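You operate a simulated robot arm through the tools that you are given. There is no shell and no other tool.

You run a simulated robot arm. Do the job below in one go: nothing can be reset, and whatever is moved stays where it is left.

Task
Open the lower grey drawer, put the black foam block on the top of the roll bench away in the inside of the lower grey drawer and shut the drawer again. Then lift the packing case lid open. Do these in the order given.
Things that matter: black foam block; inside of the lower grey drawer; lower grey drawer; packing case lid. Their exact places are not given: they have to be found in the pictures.

Only the result counts: the job must be done as asked and must still hold three seconds after the hand-in. Knocking over, shifting, dropping, spilling or breaking anything else fails it. Lids that push on must go on centred and level and be pressed home; caps that screw on are set level and turned clockwise until they are tight.

Robot
A 6-joint arm with a two-finger gripper on a trunk, on a base that drives. Base frame: it is fixed to the floor where the robot stands at the start and does not move with it; the origin is under the middle of the robot, x ahead of it, y to its left, z up. Readings come in mm, degrees, newtons and seconds.
Its first joint turns from -166.0 to 166.0 degrees. Places, roughly: black foam block [-3000, 250, 750]; inside of the lower grey drawer [900, -200, 400]; lower grey drawer [900, -100, 500]; packing case lid [2300, 1900, 900]. Payload 2.54 kg.
Tool frame: the origin (TCP) lies between the finger pads and is the grasp point; the fingertips stand 30 mm ahead of it; z points along the fingers, y is the line along which they close. The gripper opens to 116 mm. The gripper's body begins 95 mm behind the TCP.
Orientation is that of the tool frame in the base frame, as a unit quaternion [x, y, z, w]. With the fingers straight down and closing along the base's y, the tool's x points along the base's -x, its y along +y and its z along -z.

Tools
- The arm moves only by the tool jog_arm. Its argument "plan" is a list of rows, each a list of 3 entries, a list of its own where there are three numbers: the gripper command, from -1 (shut) to 1 (fully open), values between in proportion, then the shift along the tool's x, y, z in mm, then the turn, a rotation vector about the tool's x, y, z in degrees. In form: [[grip, [dx, dy, dz], [ax, ay, az]], ...]. A call has 1 to 20 rows; each row is the pose to reach, as a shift and turn from the pose commanded when the call began, along the tool's axes at that moment. Each row takes 0.2 s and may step no farther than 50 mm and 8.6 degrees from the row before; otherwise, or with a gripper value out of range, the whole call is refused. Where a pose cannot be reached the arm comes as near as it can. A force on the tool above 40 N (or 10 N above the force at the start of the call, whichever is more), or a blocked arm, ends the call early, and 0.2 s more pass. The fingers move at their own pace (about 72 mm/s each) and stop on an object; they squeeze with about 26 N. The grip force told is the motor's: it shows also when the fingers shut on nothing. Time passes only in rows, and 0.2 s behind the last, so rows that repeat a pose let the fingers close. The reply holds the time, the measured pose of the TCP, the force on the tool along the base axes, the opening and the grip force, in the units named above and with some noise, with the torque about the TCP (base axes, N m) and any sound that the robot's microphone picked up.
- Cameras (640 x 400 px; columns grow to the right, rows downward): "scene" is now at [-38, 150.3, 1388.5]; the picture's right is [-0.15, -0.99, 0.00], its down [-0.82, 0.13, -0.56] and it looks along [0.56, -0.09, -0.83] (base axes); focal length 274 px, centre (320, 200). "wrist" rides on the gripper at [69, -15, -122] in the tool frame; the picture's right is [0.21, 0.98, 0.00], its down [-0.83, 0.18, -0.53] and it looks along [-0.52, 0.11, 0.85] (tool axes); focal length 251 px, centre (320, 200).
- camera(camera): a new picture of that camera. The clock stands still meanwhile.
- drive_base(legs): drives the robot by 1 to 6 legs, each [ahead, left, turn to the left] in mm, mm and degrees, along the robot's own axes; the way and the turn of a leg run together, so that a leg with both is an arc; at most 1500 mm and 180 degrees a leg. The arm and the cameras ride along, it lands a little off, and it stops where it bumps. It gives what a move gives.
- turn_head(pan, tilt): turns the head with the scene camera to pan (to the left, within 120 degrees either way) and tilt (down, from -29 to 69), counted from straight ahead of the robot. It gives what a move gives.
- measure_at(camera, pixels): for up to 12 pixels [column, row] of the newest picture of that camera ("zoom" is the newest enlarged one), the place [x, y, z] in the base frame of the surface seen there, good to about 2 mm, but the place of the scene camera against the robot may be out by one fixed shift of up to 25 mm in any direction. The clock stands still meanwhile.
- enlarge(camera, box): a new picture of the part [left, top, right, bottom] of that camera's present view, enlarged. The clock stands still meanwhile.
- hand_in(): hands the job in; it is judged then, once.

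Unless the task says otherwise, let go and move clear before handing in.

The tools are called after "Request:" as a command line: name --argument value ..., lists and objects as JSON in quotes. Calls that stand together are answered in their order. jog_arm: Moves the arm, as the interface text tells. Its arguments: {"type":"object","properties":{"plan":{"type":"array"}},"required":["plan"]} The other tools are called the same way: drive_base (legs) drives the base; turn_head (pan, tilt) turns the head that bears the scene camera; camera (camera) takes a picture; measure_at (camera, pixels) gives the place of the surface under pixels of a picture; enlarge (camera, box) takes an enlarged picture of a part of a camera's view; hand_in () hands the job in.

At the start:

```text
time: 0.0
ee_pos: [523.8, 207.6, 790.3]
tool_rot: [0.0, 1.0, 0.0, 0.0]
wrist_force: [0.0, 0.2, -0.6]
moment: [0.03, 0.02, 0.01]
opening: 116.0
grip_force: 0.1
robot x, y, heading: [-1.2, 0.7, 0.0]
head pan, tilt: [-8.8, 55.8]
```

scene: 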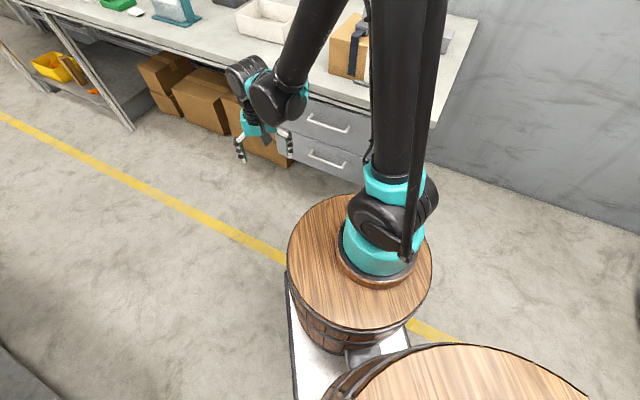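
wrist: 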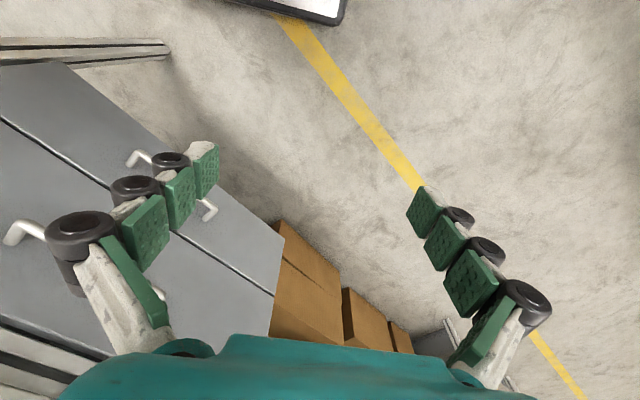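

The scene picture shows two grey drawer fronts with handles near (328,121) and (327,162). I'll measure those and look closer.

Request:
measure_at --camera "scene" --pixels '[[308, 152], [327, 160], [346, 168], [330, 170], [328, 121], [290, 150], [300, 130], [345, 60]]'

Request:
enlarge --camera "scene" --box '[220, 60, 420, 200]'

```text
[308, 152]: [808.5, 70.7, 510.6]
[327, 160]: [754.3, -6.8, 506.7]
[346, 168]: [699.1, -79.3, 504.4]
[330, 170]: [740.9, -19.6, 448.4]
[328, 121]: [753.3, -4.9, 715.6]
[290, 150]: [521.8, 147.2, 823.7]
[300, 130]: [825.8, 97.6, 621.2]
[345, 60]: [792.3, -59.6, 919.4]
```

```text
2.86 times, centred on (320, 130) of scene
```

zoom: 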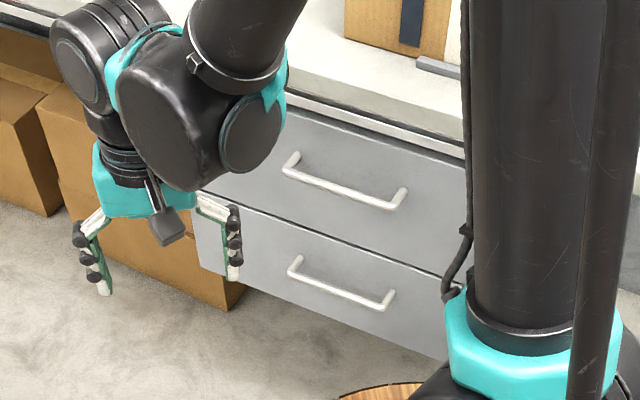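

The drawer fronts stand aslant: the lower handle runs from about (808,71) to (699,-79) at z≈507. I'll look around with the head to learn the room before moving.

Request:
measure_at --camera "scene" --pixels '[[310, 230], [360, 330], [470, 370], [300, 350], [400, 340], [250, 280], [520, 200], [230, 100], [440, 130]]'

Request:
turn_head --pan 60 --tilt 30

Request:
camera --camera "scene"

Request:
turn_head --pan 120 --tilt 30

Request:
camera --camera "scene"

Request:
turn_head --pan -120 --tilt 30

Request:
camera --camera "scene"

Request:
turn_head --pan -60 --tilt 30

Request:
camera --camera "scene"

Request:
turn_head --pan 0 --tilt 30

Request:
camera --camera "scene"

```text
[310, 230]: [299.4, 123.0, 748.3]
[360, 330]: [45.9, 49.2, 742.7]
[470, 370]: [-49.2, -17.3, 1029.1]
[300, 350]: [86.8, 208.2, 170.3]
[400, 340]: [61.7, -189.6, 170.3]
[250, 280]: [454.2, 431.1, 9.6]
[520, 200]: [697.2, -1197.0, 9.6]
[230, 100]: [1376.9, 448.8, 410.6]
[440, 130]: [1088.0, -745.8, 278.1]
```

```text
time: 1.4
ee_pos: [522.8, 207.7, 789.5]
tool_rot: [-0.001, 1.0, 0.0, -0.001]
wrist_force: [0.1, 0.0, 0.4]
moment: [-0.01, 0.0, -0.01]
opening: 115.8
grip_force: 0.0
robot x, y, heading: [-2.9, 0.4, -0.0]
head pan, tilt: [60.0, 30.0]
```

```text
taken
```

scene: 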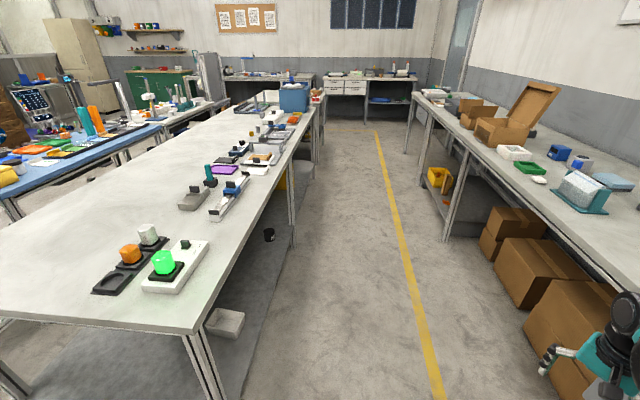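

```text
time: 2.7
ee_pos: [523.1, 207.4, 790.5]
tool_rot: [0.0, 1.0, 0.0, 0.0]
wrist_force: [0.2, 0.0, -1.0]
moment: [0.01, 0.0, -0.04]
opening: 116.0
grip_force: 0.0
robot x, y, heading: [0.8, 2.9, 0.2]
head pan, tilt: [120.0, 30.0]
```

```text
taken
```

scene: 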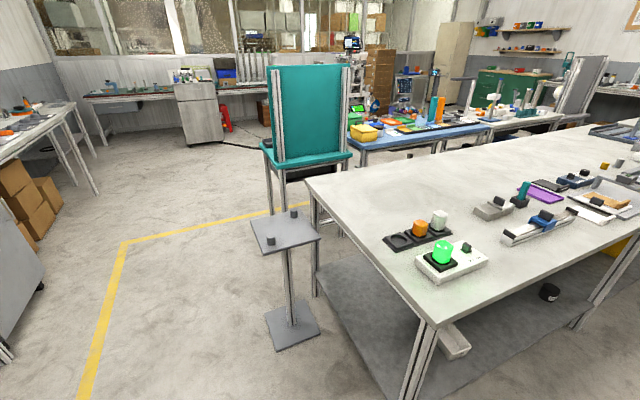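

```text
time: 6.1
ee_pos: [522.2, 208.1, 791.5]
tool_rot: [-0.001, 1.0, -0.001, 0.0]
wrist_force: [0.0, 0.9, 0.5]
moment: [-0.02, 0.01, -0.02]
opening: 116.0
grip_force: 0.1
robot x, y, heading: [-3.3, 1.4, -0.0]
head pan, tilt: [-120.0, 30.0]
```

```text
taken
```

scene: 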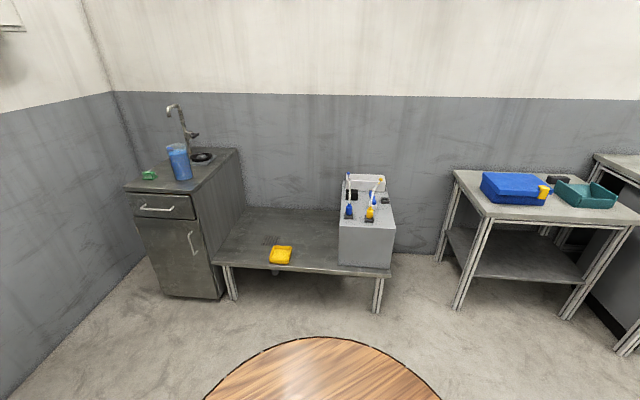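

```text
time: 7.4
ee_pos: [523.0, 206.9, 791.1]
tool_rot: [0.001, 1.0, 0.0, -0.001]
wrist_force: [1.1, -0.2, -0.6]
moment: [-0.02, -0.01, -0.01]
opening: 116.0
grip_force: 0.0
robot x, y, heading: [0.5, -1.6, 0.3]
head pan, tilt: [-60.0, 30.0]
```

```text
taken
```

scene: 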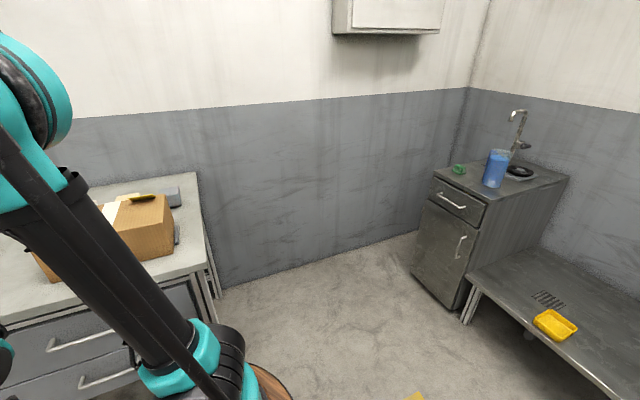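

```text
time: 8.7
ee_pos: [523.6, 207.0, 789.9]
tool_rot: [0.0, 1.0, 0.0, 0.0]
wrist_force: [0.1, 0.4, 0.9]
moment: [0.0, 0.0, 0.02]
opening: 116.1
grip_force: 0.0
robot x, y, heading: [-1.4, -4.8, 0.1]
head pan, tilt: [0.0, 30.0]
```

```text
taken
```

scene: 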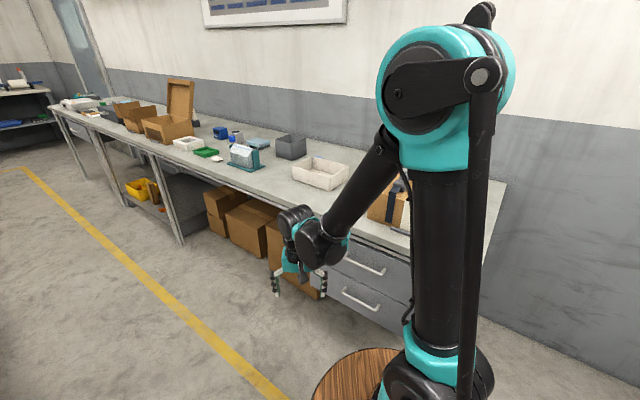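

The near bench in the pan-60 view has its corner close to where I want to stand. I'll measure the floor space there.

Request:
turn_head --pan 75 --tilt 45

Request:
camera --camera "scene"

```text
time: 10.2
ee_pos: [523.5, 206.2, 789.9]
tool_rot: [0.0, 1.0, 0.0, -0.001]
wrist_force: [0.5, -0.3, 0.2]
moment: [0.01, 0.01, 0.0]
opening: 116.2
grip_force: 0.1
robot x, y, heading: [1.0, 2.8, 0.1]
head pan, tilt: [75.0, 45.0]
```

```text
taken
```

scene: 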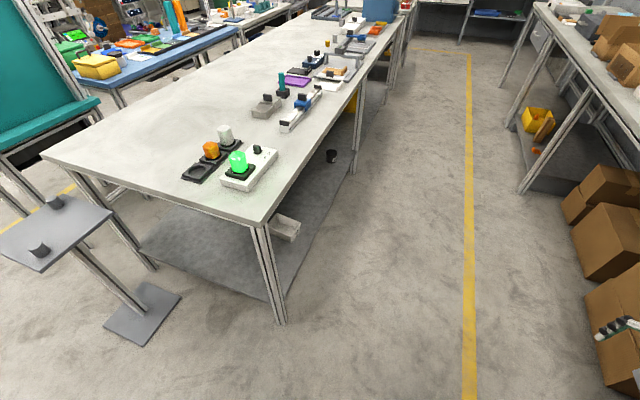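

Request:
measure_at --camera "scene" --pixels '[[263, 222], [48, 157], [280, 320], [340, 350], [470, 390], [470, 100], [140, 335], [60, 255], [405, 25], [600, 200], [5, 245], [112, 215]]'

```text
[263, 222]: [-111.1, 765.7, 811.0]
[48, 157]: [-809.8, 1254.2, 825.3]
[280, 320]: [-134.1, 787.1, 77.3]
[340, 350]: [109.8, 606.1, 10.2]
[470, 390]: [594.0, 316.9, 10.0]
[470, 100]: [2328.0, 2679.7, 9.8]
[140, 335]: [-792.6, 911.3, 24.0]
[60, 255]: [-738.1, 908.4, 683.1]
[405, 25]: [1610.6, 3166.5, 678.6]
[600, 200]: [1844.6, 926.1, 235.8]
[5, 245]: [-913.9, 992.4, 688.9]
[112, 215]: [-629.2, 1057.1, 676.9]
```

The side table's corner is at about (-111,766), and the aisle to the bench is roughly 1.2 m wide. I'll look straight down to learn the robot's own footprint and the arm axis.

Request:
turn_head --pan -20 --tilt 69

Request:
camera --camera "scene"

Request:
measure_at --camera "scene" --pixels '[[250, 240], [300, 300], [200, 250], [230, 300], [330, 330], [380, 250], [300, 180], [250, 330], [420, 300], [280, 240], [310, 240], [340, 240]]'

```text
time: 11.9
ee_pos: [524.6, 206.7, 790.5]
tool_rot: [0.0, 1.0, 0.0, 0.0]
wrist_force: [0.1, 0.5, -0.2]
moment: [-0.02, 0.0, 0.03]
opening: 116.1
grip_force: 0.0
robot x, y, heading: [-2.3, -1.9, -0.1]
head pan, tilt: [-20.0, 68.8]
```

```text
taken
```

scene: 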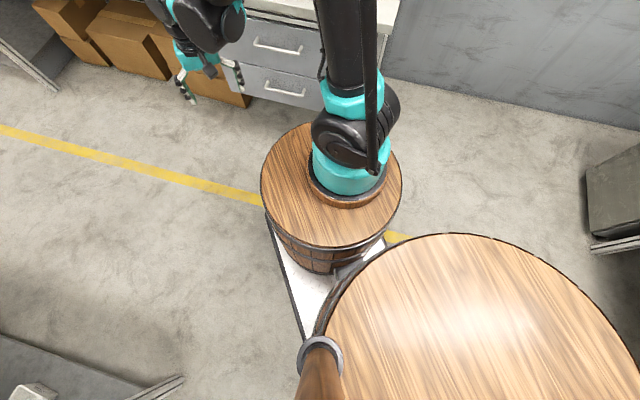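

```text
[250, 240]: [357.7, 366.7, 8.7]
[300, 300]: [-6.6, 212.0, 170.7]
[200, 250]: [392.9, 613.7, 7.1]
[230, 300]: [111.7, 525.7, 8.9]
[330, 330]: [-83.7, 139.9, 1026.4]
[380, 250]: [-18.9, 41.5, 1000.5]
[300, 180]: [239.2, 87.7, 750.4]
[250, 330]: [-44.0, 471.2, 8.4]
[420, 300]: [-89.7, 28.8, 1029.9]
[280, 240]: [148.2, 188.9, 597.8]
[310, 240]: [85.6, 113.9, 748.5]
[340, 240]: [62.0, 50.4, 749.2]
```

The arm stands on the front barrel about 200 mm ahead of the robot's middle, and the platform is about ±210 mm wide. I'll drive back-left and turn to square up with the drawer (bench normal about -36°).

Request:
drive_base --legs '[[-300, 404, 0], [0, 0, -36.1]]'

Request:
turn_head --pan 0 --tilt 45

Request:
camera --camera "scene"

Request:
camera --camera "wrist"

```text
time: 16.6
ee_pos: [242.6, 261.2, 790.8]
tool_rot: [0.31, 0.951, 0.0, 0.0]
wrist_force: [0.0, -0.6, 0.6]
moment: [0.04, -0.02, -0.02]
opening: 115.9
grip_force: 0.2
robot x, y, heading: [-298.9, 400.3, -36.0]
head pan, tilt: [-20.0, 68.8]
```

```text
time: 17.4
ee_pos: [243.3, 262.0, 790.4]
tool_rot: [0.31, 0.951, 0.0, 0.001]
wrist_force: [0.3, -0.2, 0.7]
moment: [0.01, 0.0, -0.01]
opening: 116.1
grip_force: 0.0
robot x, y, heading: [-301.7, 398.5, -36.2]
head pan, tilt: [0.0, 45.0]
```

```text
taken
```

scene: 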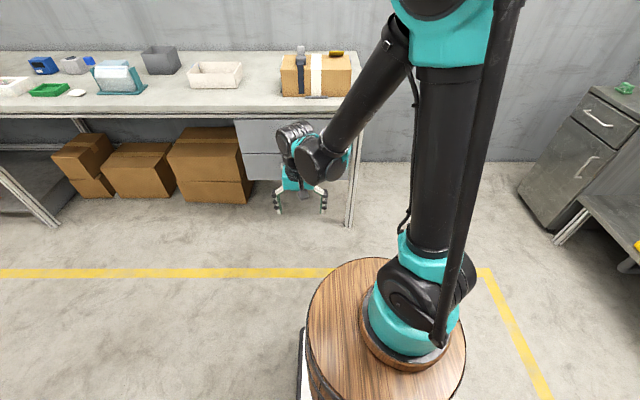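

```text
taken
```

wrist: 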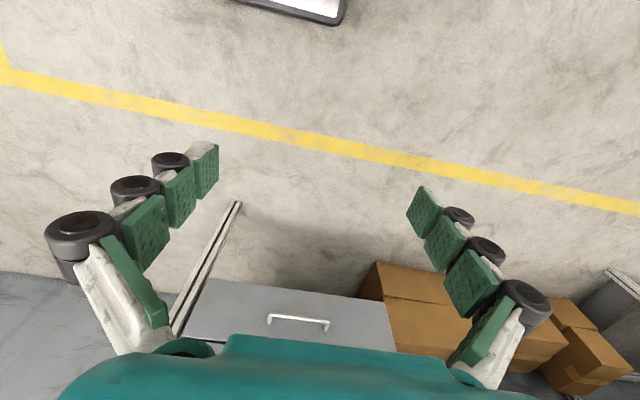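

The robot now squares up with the bench. I'll measure the handle seen in the wrist picture around (297,320).

Request:
measure_at --camera "wrist" --pixels '[[272, 316], [298, 319], [325, 323], [300, 300], [250, 330], [380, 305], [220, 285]]'

Request:
enlarge --camera "wrist" --box '[160, 260, 420, 360]'

```text
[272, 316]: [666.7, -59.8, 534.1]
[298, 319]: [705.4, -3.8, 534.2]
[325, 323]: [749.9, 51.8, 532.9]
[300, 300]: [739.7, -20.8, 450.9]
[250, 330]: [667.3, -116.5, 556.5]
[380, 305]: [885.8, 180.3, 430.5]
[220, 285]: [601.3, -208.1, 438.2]
```

```text
2.46 times, centred on (290, 310) of wrist
```

zoom: 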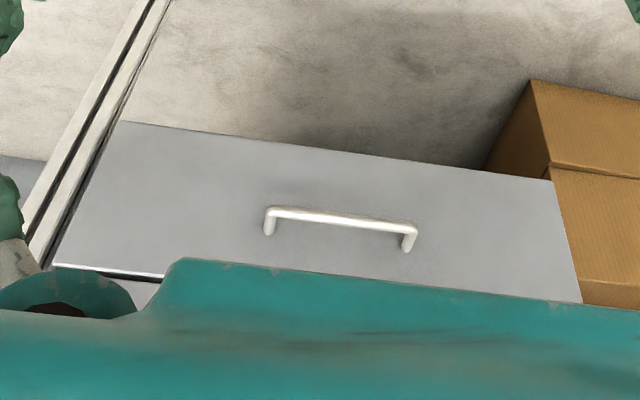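

Request:
measure_at --camera "zoom" --pixels '[[280, 211], [310, 215], [340, 219], [370, 222], [400, 226], [340, 214], [340, 224], [340, 240], [272, 228], [410, 240], [150, 270], [340, 190]]'

```text
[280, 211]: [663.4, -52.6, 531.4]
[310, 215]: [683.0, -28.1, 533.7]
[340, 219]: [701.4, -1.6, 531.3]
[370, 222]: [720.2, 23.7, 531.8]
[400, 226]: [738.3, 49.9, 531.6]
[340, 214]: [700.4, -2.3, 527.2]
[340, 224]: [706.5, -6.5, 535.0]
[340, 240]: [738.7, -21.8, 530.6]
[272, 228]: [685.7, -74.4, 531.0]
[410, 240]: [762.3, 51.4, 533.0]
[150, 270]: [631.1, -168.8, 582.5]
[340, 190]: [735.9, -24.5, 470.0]
```

The wrist picture places the lower handle's bar at about (703,-3,529), 38 mm proud of the face. I'll swing the tool to level, pointing at the drawer with fingers closing up-down, while moving partway forward.

Request:
jog_arm --plan '[[1, [-18.4, 4.1, 10.7], [-4.94, -4.94, 4.94]], [1, [-36.8, 8.2, 21.4], [-9.88, -9.88, 9.88]], [1, [-55.2, 12.3, 32.1], [-14.82, -14.82, 14.82]], [1, [-73.6, 16.4, 42.8], [-19.76, -19.76, 19.76]], [1, [-92, 20.5, 53.5], [-24.7, -24.7, 24.7]], [1, [-110.4, 24.6, 64.2], [-29.64, -29.64, 29.64]], [1, [-128.8, 28.7, 74.9], [-34.58, -34.58, 34.58]], [1, [-147.2, 32.8, 85.6], [-39.52, -39.52, 39.52]], [1, [-165.6, 36.9, 96.3], [-44.46, -44.46, 44.46]], [1, [-184, 41, 107], [-49.4, -49.4, 49.4]], [1, [-202.4, 45.1, 117.7], [-54.34, -54.34, 54.34]], [1, [-220.8, 49.2, 128.4], [-59.28, -59.28, 59.28]], [1, [-239.2, 53.3, 139.1], [-64.22, -64.22, 64.22]], [1, [-258, 57, 150], [-69.16, -69.16, 69.16]], [1, [-258, 57, 150], [-69.28, -69.28, 69.28]]]'

Request:
camera --camera "wrist"

Request:
camera --camera "scene"

```text
time: 20.6
ee_pos: [643.7, 179.1, 700.5]
tool_rot: [0.638, 0.354, 0.294, 0.618]
wrist_force: [-1.4, -0.4, -0.4]
moment: [0.03, -0.02, 0.0]
opening: 115.8
grip_force: 0.1
out of reach, approached as far as the arm can: row 4, 5, 6, 7, 8, 9, 10, 11, 12, 13, 14, 15
robot x, y, heading: [-300.1, 400.9, -36.0]
head pan, tilt: [0.0, 45.0]
```

```text
taken
```

wrist: 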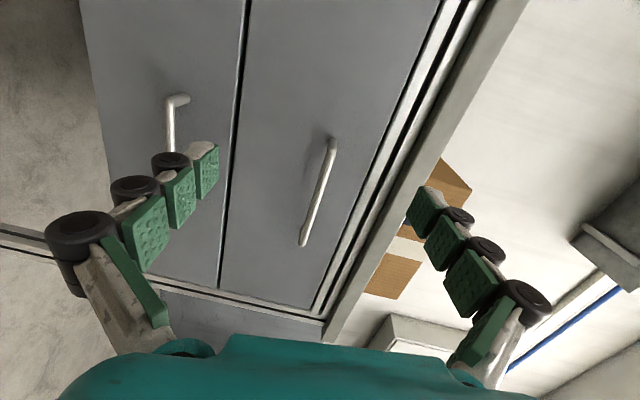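

```text
taken
```

scene: 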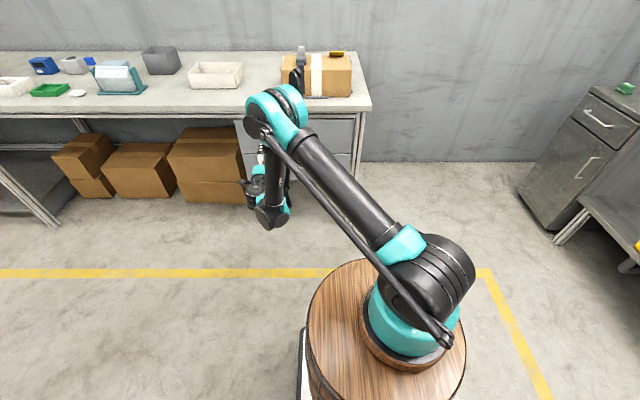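

The wrist got its orientation nearly right, but the position lagged at (644,179,700), so too-near poses are hard in this posture. I'll test with a small move forward and down to see what the shifts refer to.

Request:
jog_arm --plan '[[1, [0, -20, 20], [0, 0, 0]], [1, [0, -40, 40], [0, 0, 0]], [1, [0, -60, 60], [0, 0, 0]]]'

```text
time: 21.4
ee_pos: [686.9, 141.1, 639.8]
tool_rot: [0.639, 0.353, 0.294, 0.617]
wrist_force: [-0.1, -0.3, 0.0]
moment: [0.03, 0.0, -0.07]
opening: 115.7
grip_force: 0.1
robot x, y, heading: [-305.4, 402.1, -36.1]
head pan, tilt: [0.0, 45.0]
```

Shifts run from the reached pose, and the tool is only about 4° off level. I'll move right and down to line up with the lower handle, levelling the tool, still about 70 mm short of the bar.

Request:
jog_arm --plan '[[1, [-20, -23, 1.3], [-0.8, 0, 0.7]], [1, [-40, -47, 2.6], [-1.6, 0, 1.4]], [1, [-60, -70, 3.8], [-2.4, 0, 2.1]], [1, [-80, -94, 5.1], [-3.2, 0, 2.8]], [1, [-99.7, -117, 6.4], [-3.9, 0, 3.4]], [1, [-99.7, -117, 6.4], [-3.9, 0, 3.4]]]'

Request:
camera --camera "wrist"

Request:
camera --camera "scene"

```text
time: 22.8
ee_pos: [674.5, 49.0, 590.2]
tool_rot: [0.638, 0.347, 0.306, 0.615]
wrist_force: [1.5, -0.3, -1.3]
moment: [-0.04, -0.01, -0.02]
opening: 115.9
grip_force: 0.0
out of reach, approached as far as the arm can: row 2, 3, 4, 5, 6
robot x, y, heading: [-303.2, 400.9, -36.2]
head pan, tilt: [0.0, 45.0]
```

```text
taken
```

wrist: 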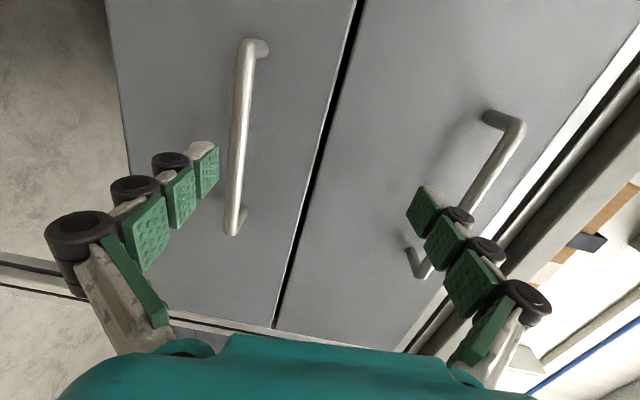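

```text
taken
```

scene: 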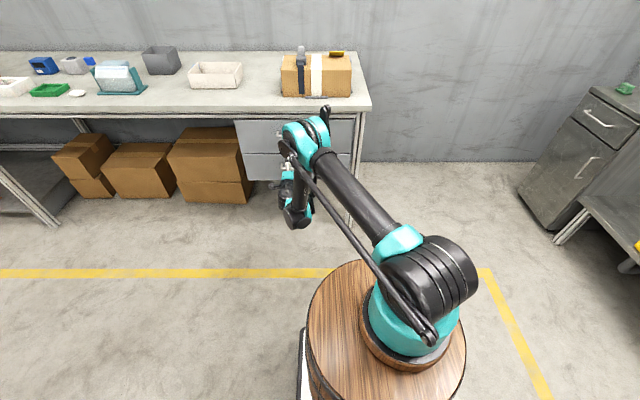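

The arm is folded too tightly at this distance: the tool reached (675,49,590) but cannot get lower. I'll back the robot off about 300 mm and shift right 145 mm, which gives the arm an easy posture and leaves room for pulling.

Request:
drive_base --legs '[[-300, 0, 0], [0, -145, 0]]'

```text
time: 24.7
ee_pos: [467.7, 205.3, 590.6]
tool_rot: [0.637, 0.348, 0.308, 0.615]
wrist_force: [-0.8, -1.0, 0.1]
moment: [0.0, 0.0, -0.03]
opening: 116.1
grip_force: 0.2
robot x, y, heading: [-514.2, 556.4, -36.2]
head pan, tilt: [0.0, 45.0]
stopped in leg 1: the robot was blocked; the commanded pose is now the measured one
```

The drive stopped short at (-514,556): something blocked it. I'll look to the rear left to see what it touched.

Request:
turn_head --pan 120 --tilt 55

Request:
camera --camera "scene"

Request:
turn_head --pan 90 --tilt 69

Request:
camera --camera "scene"

```text
time: 26.7
ee_pos: [467.8, 203.6, 591.2]
tool_rot: [0.638, 0.348, 0.307, 0.614]
wrist_force: [0.3, 0.4, 0.2]
moment: [0.0, 0.0, 0.02]
opening: 116.2
grip_force: 0.0
robot x, y, heading: [-511.3, 554.2, -35.9]
head pan, tilt: [120.0, 55.0]
```

```text
taken
```

scene: 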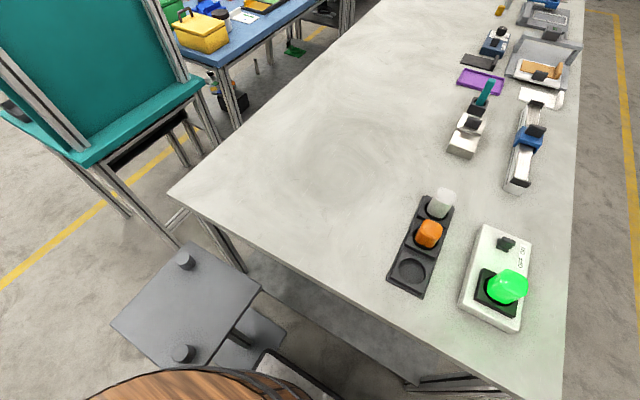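

```text
time: 27.6
ee_pos: [466.9, 204.2, 591.0]
tool_rot: [0.637, 0.348, 0.308, 0.615]
wrist_force: [-0.5, 0.0, 0.2]
moment: [0.01, -0.01, 0.0]
opening: 116.2
grip_force: 0.1
robot x, y, heading: [-511.9, 549.9, -36.3]
head pan, tilt: [90.0, 68.8]
```

```text
taken
```

scene: 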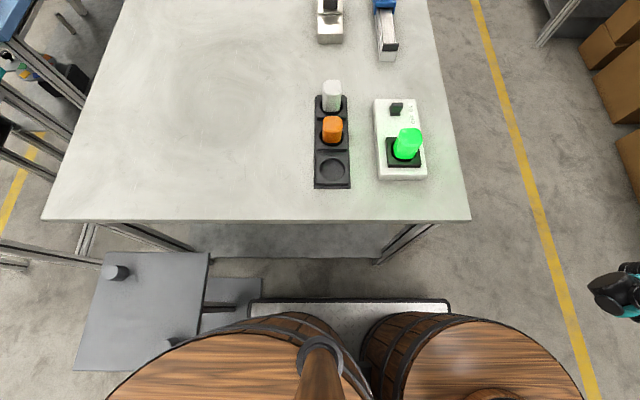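

The rear barrel is up against the pedestal's edge near (200,350). I'll measure the pedestal and then move forward and right, away from it.

Request:
measure_at --camera "scene" --pixels '[[206, 256], [196, 345], [80, 365], [255, 285], [110, 255], [252, 303], [445, 305], [150, 380], [260, 330], [300, 320], [116, 265], [172, 342]]'

Request:
drive_base --legs '[[60, -20, 0], [0, -130, 0]]'

Request:
turn_head --pan 120 --tilt 55

Request:
camera --camera "scene"

```text
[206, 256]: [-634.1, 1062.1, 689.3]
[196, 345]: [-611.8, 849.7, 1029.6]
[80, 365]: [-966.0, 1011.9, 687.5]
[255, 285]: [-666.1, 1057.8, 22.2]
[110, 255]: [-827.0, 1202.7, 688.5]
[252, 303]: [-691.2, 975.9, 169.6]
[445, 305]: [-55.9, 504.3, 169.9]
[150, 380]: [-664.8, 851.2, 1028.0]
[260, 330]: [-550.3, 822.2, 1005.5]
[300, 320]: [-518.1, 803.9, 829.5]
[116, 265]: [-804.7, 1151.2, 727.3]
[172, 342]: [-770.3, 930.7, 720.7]
```

```text
time: 29.5
ee_pos: [427.8, 46.1, 589.9]
tool_rot: [0.638, 0.348, 0.307, 0.614]
wrist_force: [-0.1, -0.5, 0.8]
moment: [-0.04, 0.05, -0.01]
opening: 116.0
grip_force: 0.0
robot x, y, heading: [-552.7, 394.3, -35.8]
head pan, tilt: [90.0, 68.8]
```

```text
time: 30.4
ee_pos: [427.6, 46.8, 591.4]
tool_rot: [0.638, 0.348, 0.307, 0.614]
wrist_force: [-0.5, 0.3, 0.5]
moment: [-0.02, 0.0, -0.01]
opening: 115.8
grip_force: 0.0
robot x, y, heading: [-547.7, 397.9, -36.0]
head pan, tilt: [120.0, 55.0]
```

```text
taken
```

scene: 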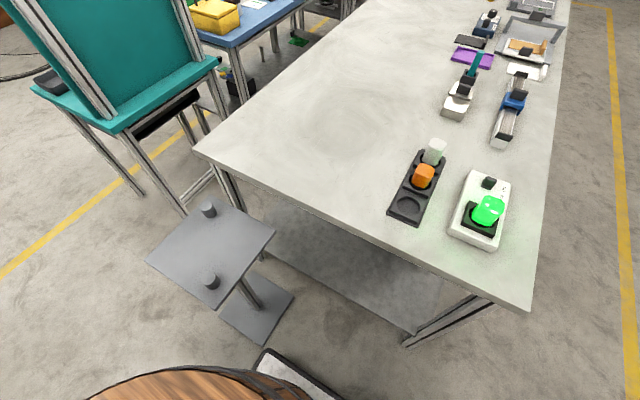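

The pedestal stands where it was (corner still at (-634,1062)), and the robot is clear at (-550,396). Now I'll move the tool to the pre-grasp point in front of the lower handle, levelling it.

Request:
jog_arm --plan '[[1, [24, -9.6, 31.6], [-0.6, -0.2, 0.4]], [1, [48, -19, 63], [-1.2, -0.4, 0.8]], [1, [72, -28.7, 94.7], [-1.9, -0.7, 1.3]], [1, [96, -38, 126], [-2.6, -0.9, 1.7]], [1, [120.4, -47.8, 157.8], [-3.2, -1.2, 2.1]], [1, [120.4, -47.8, 157.8], [-3.2, -1.2, 2.1]]]'

Request:
camera --camera "wrist"

```text
time: 31.8
ee_pos: [550.7, 59.4, 641.3]
tool_rot: [0.641, 0.346, 0.302, 0.615]
wrist_force: [-0.8, -0.3, -0.4]
moment: [0.02, 0.01, -0.01]
opening: 116.2
grip_force: 0.0
out of reach, approached as far as the arm can: row 1, 2, 3, 4, 5, 6
robot x, y, heading: [-550.4, 394.6, -36.0]
head pan, tilt: [120.0, 55.0]
```

```text
taken
```

wrist: 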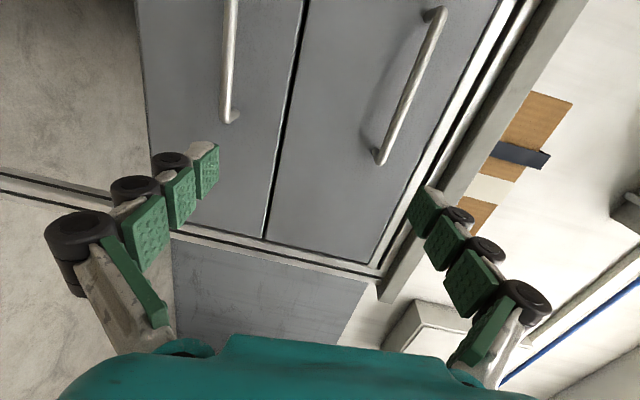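

Request:
turn_head --pan -5 --tilt 40

Request:
camera --camera "scene"

Request:
enlarge --camera "scene" --box '[220, 80, 500, 260]'

```text
time: 33.9
ee_pos: [549.3, 61.1, 641.0]
tool_rot: [0.641, 0.346, 0.302, 0.615]
wrist_force: [-0.6, 0.3, -0.9]
moment: [0.01, 0.0, 0.02]
opening: 116.4
grip_force: 0.2
robot x, y, heading: [-547.6, 399.7, -36.1]
head pan, tilt: [-5.0, 40.0]
```

```text
taken
```

scene: 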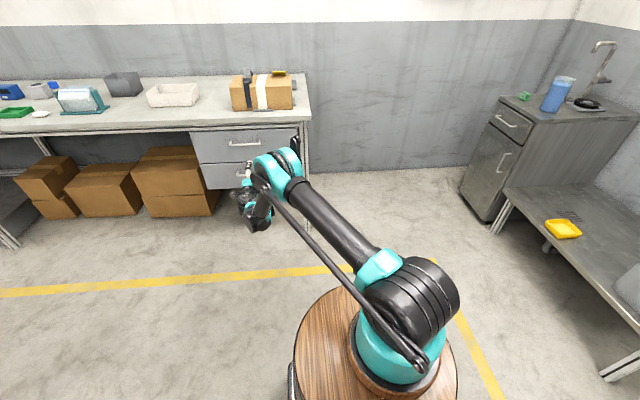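

```text
2.22 times, centred on (360, 170) of scene
```

zoom: 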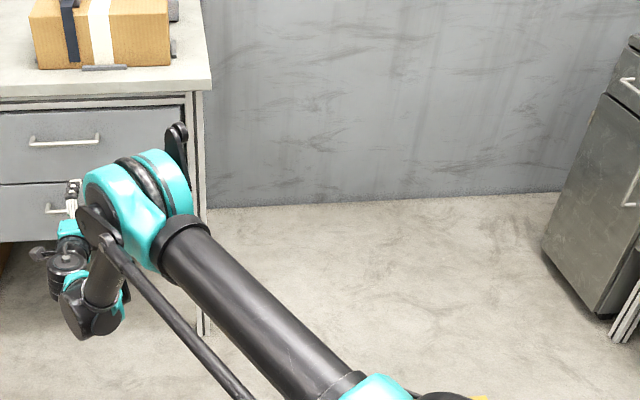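

Request:
measure_at --camera "scene" --pixels '[[268, 175], [290, 155], [335, 220], [380, 270], [410, 310], [258, 215], [250, 205], [248, 195], [253, 228], [400, 350], [380, 360]]'

```text
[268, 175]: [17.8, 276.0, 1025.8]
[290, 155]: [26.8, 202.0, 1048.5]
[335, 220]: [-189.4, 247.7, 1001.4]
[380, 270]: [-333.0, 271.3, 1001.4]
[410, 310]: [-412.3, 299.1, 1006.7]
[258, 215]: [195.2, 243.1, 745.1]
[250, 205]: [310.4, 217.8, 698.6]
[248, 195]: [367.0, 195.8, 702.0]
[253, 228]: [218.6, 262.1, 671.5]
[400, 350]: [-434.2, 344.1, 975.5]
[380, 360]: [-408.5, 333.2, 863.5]
```

Reading the arm's joints from the picture (shoulder near z≈950, forearm pointing steeply down), the wrist cannot bend far enough for a level tool here. I'll pitch the tool about 30° down and pull it back, then reposition the base nearer.

Request:
jog_arm --plan '[[1, [0, 0, -37.5], [6.6, 0, 0]], [1, [0, 0, -75], [13.2, 0, 0]], [1, [0, 0, -112.5], [19.9, 0, 0]], [1, [0, 0, -150], [26.5, 0, 0]], [1, [0, 0, -150], [26.5, 0, 0]]]'

```text
time: 35.1
ee_pos: [428.5, 150.1, 650.2]
tool_rot: [0.765, 0.405, 0.216, 0.451]
wrist_force: [-0.9, 0.3, 0.0]
moment: [0.0, 0.0, -0.02]
opening: 116.2
grip_force: 0.1
robot x, y, heading: [-547.6, 399.3, -36.2]
head pan, tilt: [-5.0, 40.0]
```

Request:
drive_base --legs '[[120, 100, 0]]'

Request:
camera --camera "wrist"

```text
time: 36.5
ee_pos: [585.3, 159.2, 650.6]
tool_rot: [0.765, 0.406, 0.215, 0.451]
wrist_force: [0.0, -0.5, 0.2]
moment: [0.0, 0.02, 0.02]
opening: 115.9
grip_force: 0.1
robot x, y, heading: [-394.1, 406.5, -36.0]
head pan, tilt: [-5.0, 40.0]
```

```text
taken
```

wrist: 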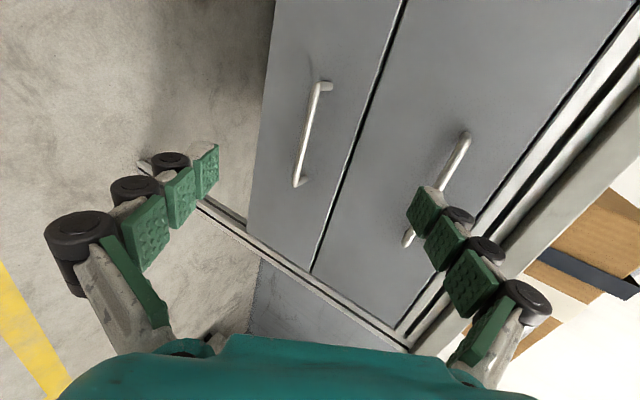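

Request:
measure_at --camera "wrist" --pixels '[[315, 95], [310, 115], [307, 135], [303, 155], [299, 172], [340, 130], [280, 150], [316, 115], [305, 115]]'

Request:
enlarge --camera "wrist" --box '[240, 70, 400, 200]'

```text
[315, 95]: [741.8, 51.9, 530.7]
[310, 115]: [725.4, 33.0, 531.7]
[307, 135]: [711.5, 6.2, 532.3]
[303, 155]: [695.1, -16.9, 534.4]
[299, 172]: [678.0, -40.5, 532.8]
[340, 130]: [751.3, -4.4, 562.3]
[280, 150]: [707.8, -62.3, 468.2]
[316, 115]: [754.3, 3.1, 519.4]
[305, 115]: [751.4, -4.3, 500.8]
```

```text
3.08 times, centred on (320, 135) of wrist
```

zoom: 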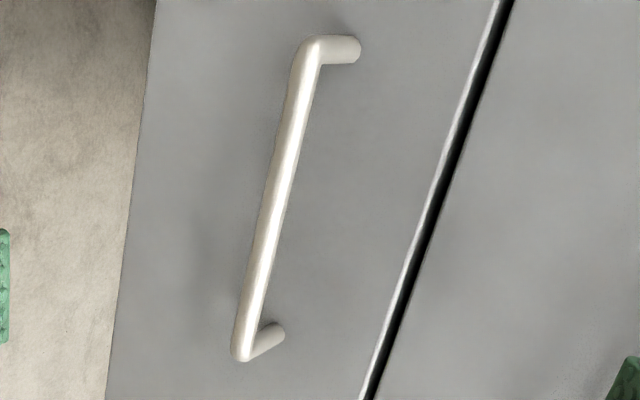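

The wrist view shows the lower bar from (742,52) to (678,-41), z≈530. I'll go to a point 70 mm short of it along the tool axis, with the fingers part-closed.

Request:
jog_arm --plan '[[0.5, [-14, -2.7, 38], [0, 0, 0]], [0.0, [-28, -5.4, 76], [0, 0, 0]], [-0.17, [-42, -8.1, 114], [0, 0, 0]], [-0.17, [-55.4, -10.9, 152.3], [0, 0, 0]], [-0.17, [-55.4, -10.9, 152.3], [0, 0, 0]]]'

Request:
camera --camera "wrist"

```text
time: 37.7
ee_pos: [654.6, 38.2, 566.1]
tool_rot: [0.764, 0.407, 0.216, 0.452]
wrist_force: [-0.4, 0.8, -0.2]
moment: [0.01, -0.01, 0.0]
opening: 48.2
grip_force: 0.0
robot x, y, heading: [-392.3, 403.8, -36.1]
head pan, tilt: [-5.0, 40.0]
```

```text
taken
```

wrist: 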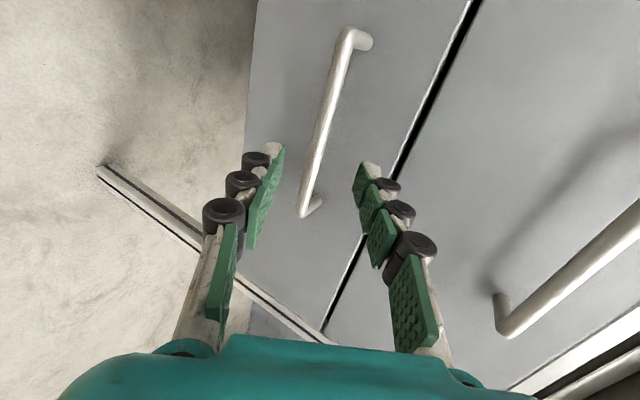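

Request:
measure_at --camera "wrist" --pixels '[[345, 45], [335, 80], [327, 115], [318, 150], [309, 185], [322, 115], [331, 115], [300, 120], [360, 120]]'

```text
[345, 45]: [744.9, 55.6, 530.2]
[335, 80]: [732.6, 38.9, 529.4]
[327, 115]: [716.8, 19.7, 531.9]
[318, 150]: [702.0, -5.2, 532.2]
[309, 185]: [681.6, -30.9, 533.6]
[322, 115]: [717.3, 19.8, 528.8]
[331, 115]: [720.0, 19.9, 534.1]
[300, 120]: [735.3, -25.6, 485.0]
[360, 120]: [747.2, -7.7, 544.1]
```

The bar sits between the fingers' line as wanted. I'll go in 70 mm along the tool axis and close on it.

Request:
jog_arm --plan '[[-0.17, [0, -0.5, 20], [0, 0, 0]], [-0.17, [0, -1, 40], [0, 0, 0]], [-0.17, [0, -1.5, 56], [0, 0, 0]], [-0.17, [0, -1.5, 70], [0, 0, 0]], [-0.17, [0, -1.5, 70], [0, 0, 0]], [-1, [0, -1.5, 70], [0, 0, 0]], [-1, [0, -1.5, 70], [0, 0, 0]], [-1, [0, -1.5, 70], [0, 0, 0]], [-1, [0, -1.5, 70], [0, 0, 0]]]'

Request:
camera --camera "wrist"

```text
time: 39.3
ee_pos: [686.4, 7.4, 540.8]
tool_rot: [0.768, 0.406, 0.213, 0.446]
wrist_force: [-13.7, 7.7, -33.1]
moment: [0.95, 0.46, -0.32]
opening: 12.5
grip_force: 26.3
out of reach, approached as far as the arm can: row 3, 4, 5, 6, 7, 8
robot x, y, heading: [-395.7, 408.0, -36.1]
head pan, tilt: [-5.0, 40.0]
stopped in row 8: the force on the tool passed its limit at 47 N (the readings are from after the stop); the commanded pose is now the measured one
```

```text
taken
```

wrist: 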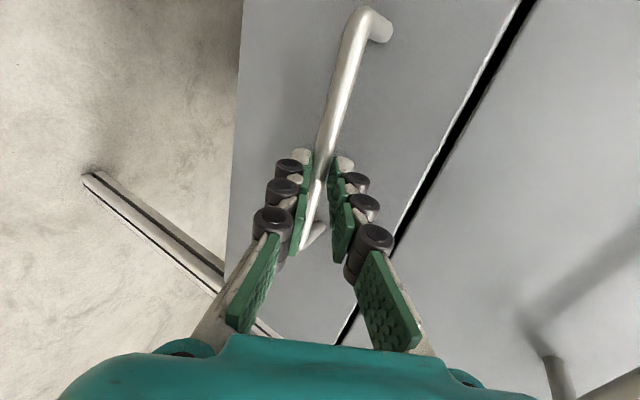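

The arm ran out of reach 20 mm short, so only the fingertips hold the bar and there is side force. I'll open, back out, drive 100 mm nearer and grip again.

Request:
jog_arm --plan '[[-0.17, [0, 0, 0], [0, 0, 0]], [-0.17, [0, 0, 0], [0, 0, 0]], [-0.17, [0, 0, -30], [0, 0, 0]], [-0.17, [0, 0, -75], [0, 0, 0]], [-0.17, [0, 0, -120], [0, 0, 0]], [-0.17, [0, 0, -160], [0, 0, 0]]]'

Request:
drive_base --legs '[[100, 30, 0]]'

Request:
camera --camera "wrist"

```text
time: 40.7
ee_pos: [574.7, 88.7, 626.4]
tool_rot: [0.767, 0.405, 0.215, 0.449]
wrist_force: [0.0, 0.8, -0.2]
moment: [-0.02, 0.02, 0.01]
opening: 48.1
grip_force: 0.0
robot x, y, heading: [-391.2, 401.8, -35.9]
head pan, tilt: [-5.0, 40.0]
```

```text
time: 41.9
ee_pos: [674.8, 53.9, 624.8]
tool_rot: [0.767, 0.405, 0.215, 0.449]
wrist_force: [0.1, -0.1, -0.9]
moment: [-0.02, 0.01, 0.0]
opening: 48.1
grip_force: 0.0
robot x, y, heading: [-290.8, 371.1, -35.9]
head pan, tilt: [-5.0, 40.0]
```

```text
taken
```

wrist: 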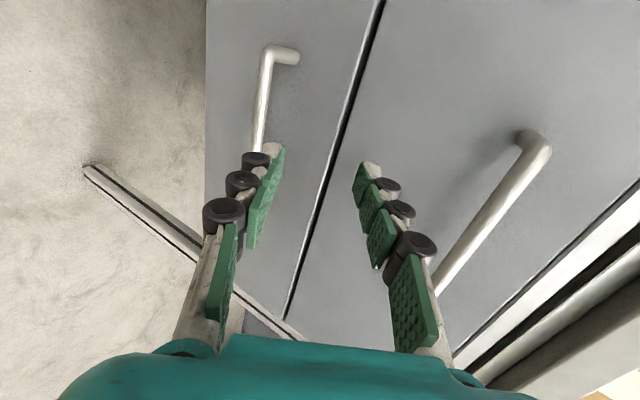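

Request:
jog_arm --plan '[[-0.17, [-11, -27, 0], [0, 0, 0]], [-0.17, [-22.4, -54.5, 10], [0, 0, 0]], [-0.17, [-22.4, -54.5, 23], [0, 0, 0]], [-0.17, [-22.4, -54.5, 23], [0, 0, 0]]]'

Request:
camera --camera "wrist"

```text
time: 42.9
ee_pos: [653.7, 39.1, 566.8]
tool_rot: [0.767, 0.405, 0.215, 0.449]
wrist_force: [0.0, 0.0, 0.4]
moment: [0.01, -0.02, -0.03]
opening: 48.2
grip_force: 0.0
robot x, y, heading: [-298.2, 371.7, -35.9]
head pan, tilt: [-5.0, 40.0]
```

```text
taken
```

wrist: 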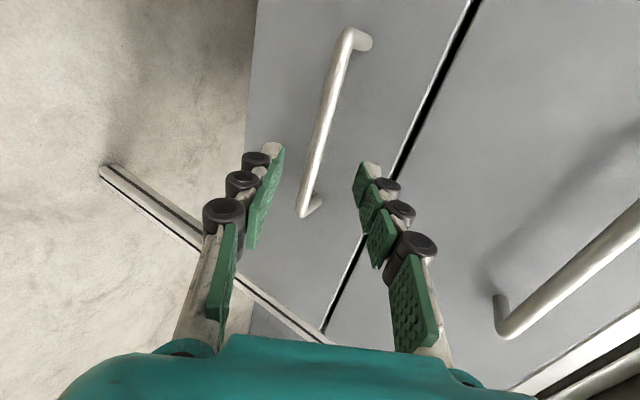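

Request:
jog_arm --plan '[[-0.17, [0, -0.5, 20], [0, 0, 0]], [-0.17, [0, -1, 40], [0, 0, 0]], [-0.17, [0, -1.5, 56], [0, 0, 0]], [-0.17, [0, -1.5, 68], [0, 0, 0]], [-0.17, [0, -1.5, 68], [0, 0, 0]]]'

Request:
camera --camera "wrist"

```text
time: 44.1
ee_pos: [700.8, 5.0, 531.9]
tool_rot: [0.767, 0.405, 0.215, 0.45]
wrist_force: [0.4, 0.6, 0.1]
moment: [-0.02, 0.02, 0.01]
opening: 48.0
grip_force: 0.0
robot x, y, heading: [-296.2, 373.5, -35.9]
head pan, tilt: [-5.0, 40.0]
```

```text
taken
```

wrist: 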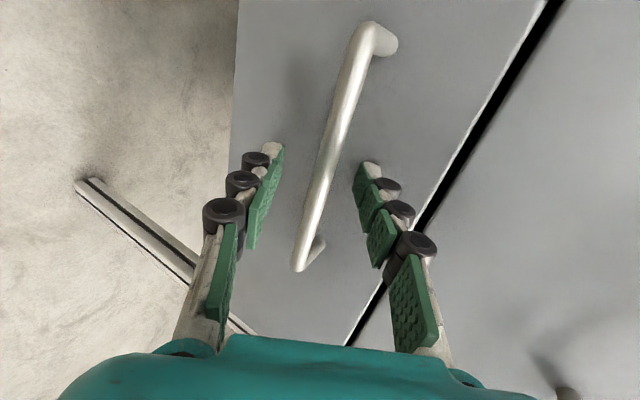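

The bar now lies midway between the finger pads near (320,190). Closing.

Request:
jog_arm --plan '[[-0.6, [0, 0, 0], [0, 0, 0]], [-1, [0, 0, 0], [0, 0, 0]], [-1, [0, 0, 0], [0, 0, 0]], [-1, [0, 0, 0], [0, 0, 0]]]'

```text
time: 45.1
ee_pos: [700.8, 4.9, 531.5]
tool_rot: [0.767, 0.405, 0.214, 0.449]
wrist_force: [2.3, -1.7, 16.0]
moment: [0.5, -0.66, -0.33]
opening: 11.0
grip_force: 38.0
robot x, y, heading: [-294.8, 373.5, -35.6]
head pan, tilt: [-5.0, 40.0]
```

The bar is held (opening 11 mm). I'll pull straight out along the bench normal, slowly at first.

Request:
jog_arm --plan '[[-1, [0.1, -5, -8.7], [0, 0, 0]], [-1, [0.2, -12.5, -21.6], [0, 0, 0]], [-1, [0.4, -20, -34.6], [0, 0, 0]], [-1, [0.6, -27.5, -47.6], [0, 0, 0]], [-1, [0.8, -35, -60.6], [0, 0, 0]], [-1, [1, -42.5, -73.5], [0, 0, 0]], [-1, [1.1, -50, -86.5], [0, 0, 0]]]'

Request:
camera --camera "scene"

```text
time: 46.9
ee_pos: [642.0, 61.1, 534.6]
tool_rot: [0.77, 0.404, 0.212, 0.447]
wrist_force: [-1.8, 0.7, -14.9]
moment: [0.77, -0.34, -0.24]
opening: 11.1
grip_force: 38.3
out of reach, approached as far as the arm can: row 6, 7
robot x, y, heading: [-293.4, 374.0, -35.9]
head pan, tilt: [-5.0, 40.0]
stopped in row 7: the force on the tool passed its limit at 41 N (the readings are from after the stop); the commanded pose is now the measured one
```

```text
taken
```

scene: 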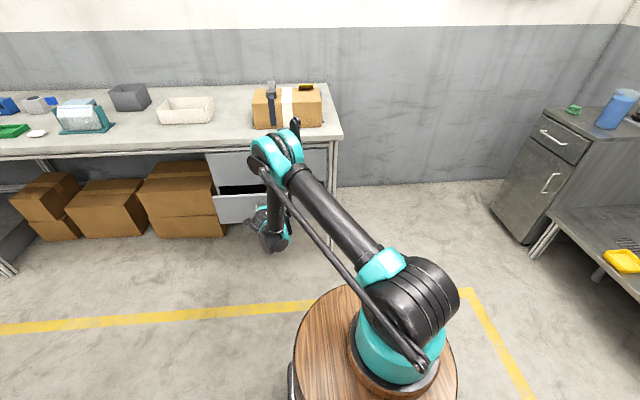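

The drawer is open about 80 mm, and the arm is at its folding limit. I'll keep hold of the handle and back the base straight out to pull it further.

Request:
drive_base --legs '[[-100, 0, 0]]'

Request:
camera --camera "scene"

Request:
camera --camera "wrist"

```text
time: 48.0
ee_pos: [562.3, 121.1, 534.2]
tool_rot: [0.769, 0.404, 0.213, 0.447]
wrist_force: [-2.9, -4.4, -24.2]
moment: [0.72, -0.19, -0.52]
opening: 11.1
grip_force: 38.6
robot x, y, heading: [-377.5, 429.3, -35.8]
head pan, tilt: [-5.0, 40.0]
```

```text
taken
```

scene: 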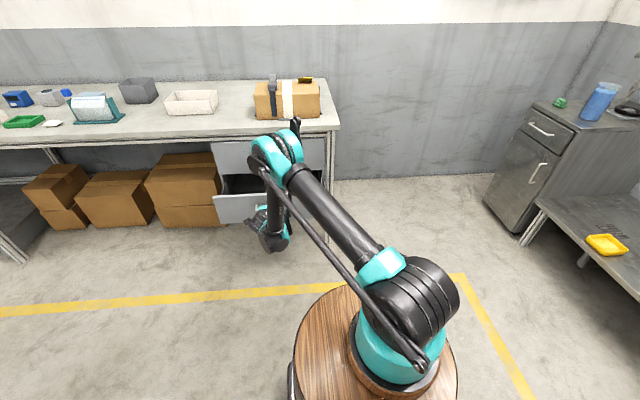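

```text
taken
```

wrist: 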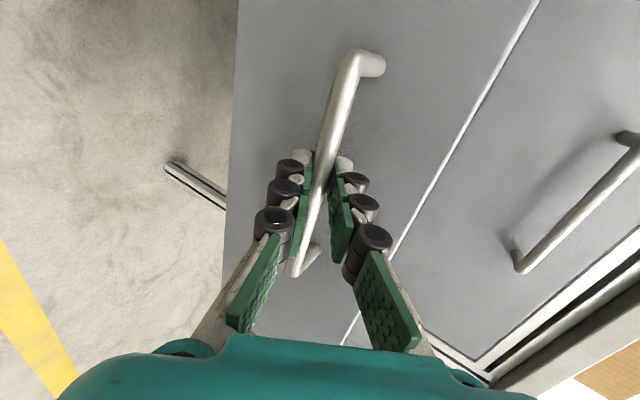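

Pulling with the base works: about 180 mm open. I'll ease the vertical force by lowering 3 mm, then back out some more.

Request:
jog_arm --plan '[[-1, [0, -1.5, 0.8], [0, 0, 0]], [-1, [0, -2.8, 1.5], [0, 0, 0]]]'

Request:
drive_base --legs '[[-90, 0, 0]]'

Request:
camera --camera "scene"

```text
time: 48.6
ee_pos: [562.2, 119.0, 535.2]
tool_rot: [0.768, 0.404, 0.213, 0.448]
wrist_force: [-2.4, -3.4, 23.4]
moment: [0.55, -0.81, -0.22]
opening: 11.2
grip_force: 38.4
robot x, y, heading: [-373.2, 425.3, -36.3]
head pan, tilt: [-5.0, 40.0]
```

```text
time: 49.7
ee_pos: [487.9, 173.2, 535.3]
tool_rot: [0.769, 0.404, 0.212, 0.448]
wrist_force: [3.9, 1.6, 38.5]
moment: [0.38, -0.99, -0.25]
opening: 11.2
grip_force: 38.3
robot x, y, heading: [-450.6, 485.7, -36.1]
head pan, tilt: [-5.0, 40.0]
```

```text
taken
```

scene: 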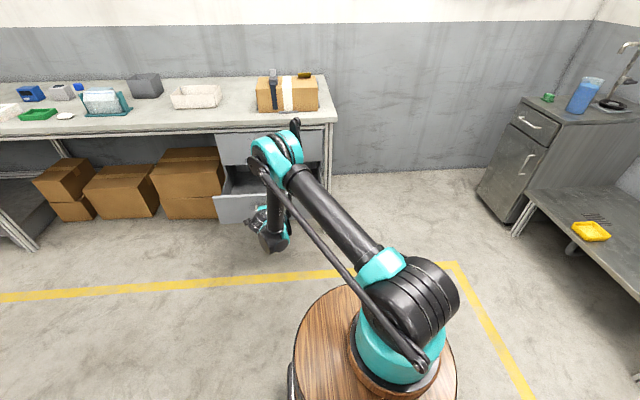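

The drawer is now about 270 mm open. I'll undo most of that lowering (force +38 N) and pull 50 mm more.

Request:
jog_arm --plan '[[-1, [0, 1, -0.5], [0, 0, 0]], [-1, [0, 1.6, -0.9], [0, 0, 0]]]'

Request:
drive_base --legs '[[-50, 0, 0]]'

Request:
camera --camera "wrist"

```text
time: 50.3
ee_pos: [489.3, 173.5, 534.6]
tool_rot: [0.77, 0.404, 0.211, 0.447]
wrist_force: [-1.8, -3.4, -2.5]
moment: [0.77, -0.58, -0.05]
opening: 11.0
grip_force: 38.3
robot x, y, heading: [-451.7, 483.8, -36.0]
head pan, tilt: [-5.0, 40.0]
```

```text
time: 51.3
ee_pos: [447.6, 202.4, 534.6]
tool_rot: [0.77, 0.404, 0.211, 0.447]
wrist_force: [-5.0, -7.7, -6.4]
moment: [0.52, -0.3, -0.63]
opening: 11.4
grip_force: 38.6
robot x, y, heading: [-489.0, 514.7, -35.6]
head pan, tilt: [-5.0, 40.0]
```

```text
taken
```

wrist: 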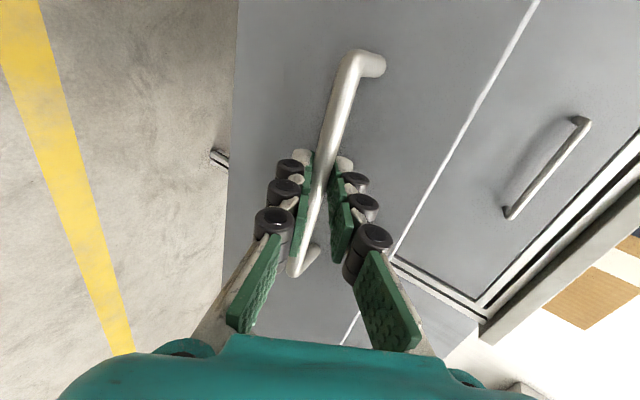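

The drawer is about 320 mm open. I'll let go of the bar and withdraw, tipping the tool further down as it backs up so the wrist has freedom.

Request:
jog_arm --plan '[[-0.17, [0, 0, 0], [0, 0, 0]], [-0.17, [0, 0, 0], [0, 0, 0]], [-0.17, [0, 0, -15], [2, 0, 0]], [-0.17, [0, 0, -35], [5, 0, 0]], [-0.17, [0, 0, -60], [10, 0, 0]], [-0.17, [0, 0, -95], [17, 0, 0]], [0, [0, 0, -130], [25, 0, 0]], [0, [0, 20, -165], [33, 0, 0]]]'

Request:
camera --camera "wrist"

Request:
camera --camera "scene"

```text
time: 53.1
ee_pos: [343.6, 282.3, 636.2]
tool_rot: [0.864, 0.448, 0.089, 0.21]
wrist_force: [0.3, -0.2, -0.1]
moment: [0.03, -0.02, -0.03]
opening: 58.0
grip_force: 0.1
out of reach, approached as far as the arm can: row 4
robot x, y, heading: [-494.4, 509.9, -35.9]
head pan, tilt: [-5.0, 40.0]
```

```text
taken
```

wrist: 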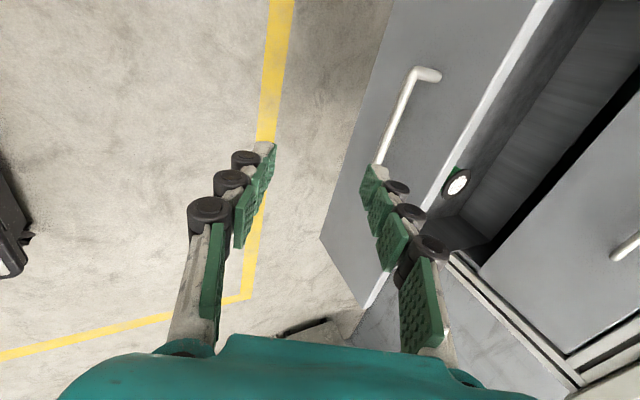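

```text
taken
```

scene: 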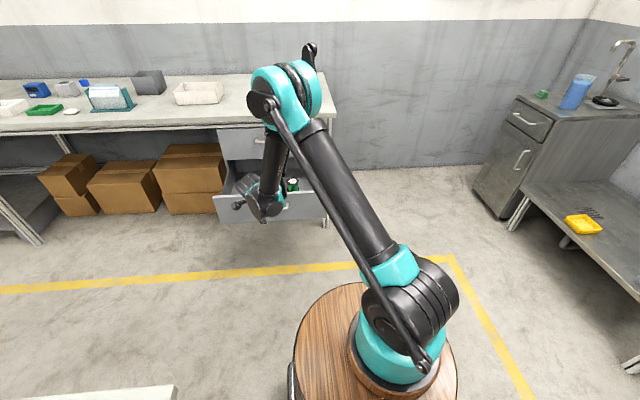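

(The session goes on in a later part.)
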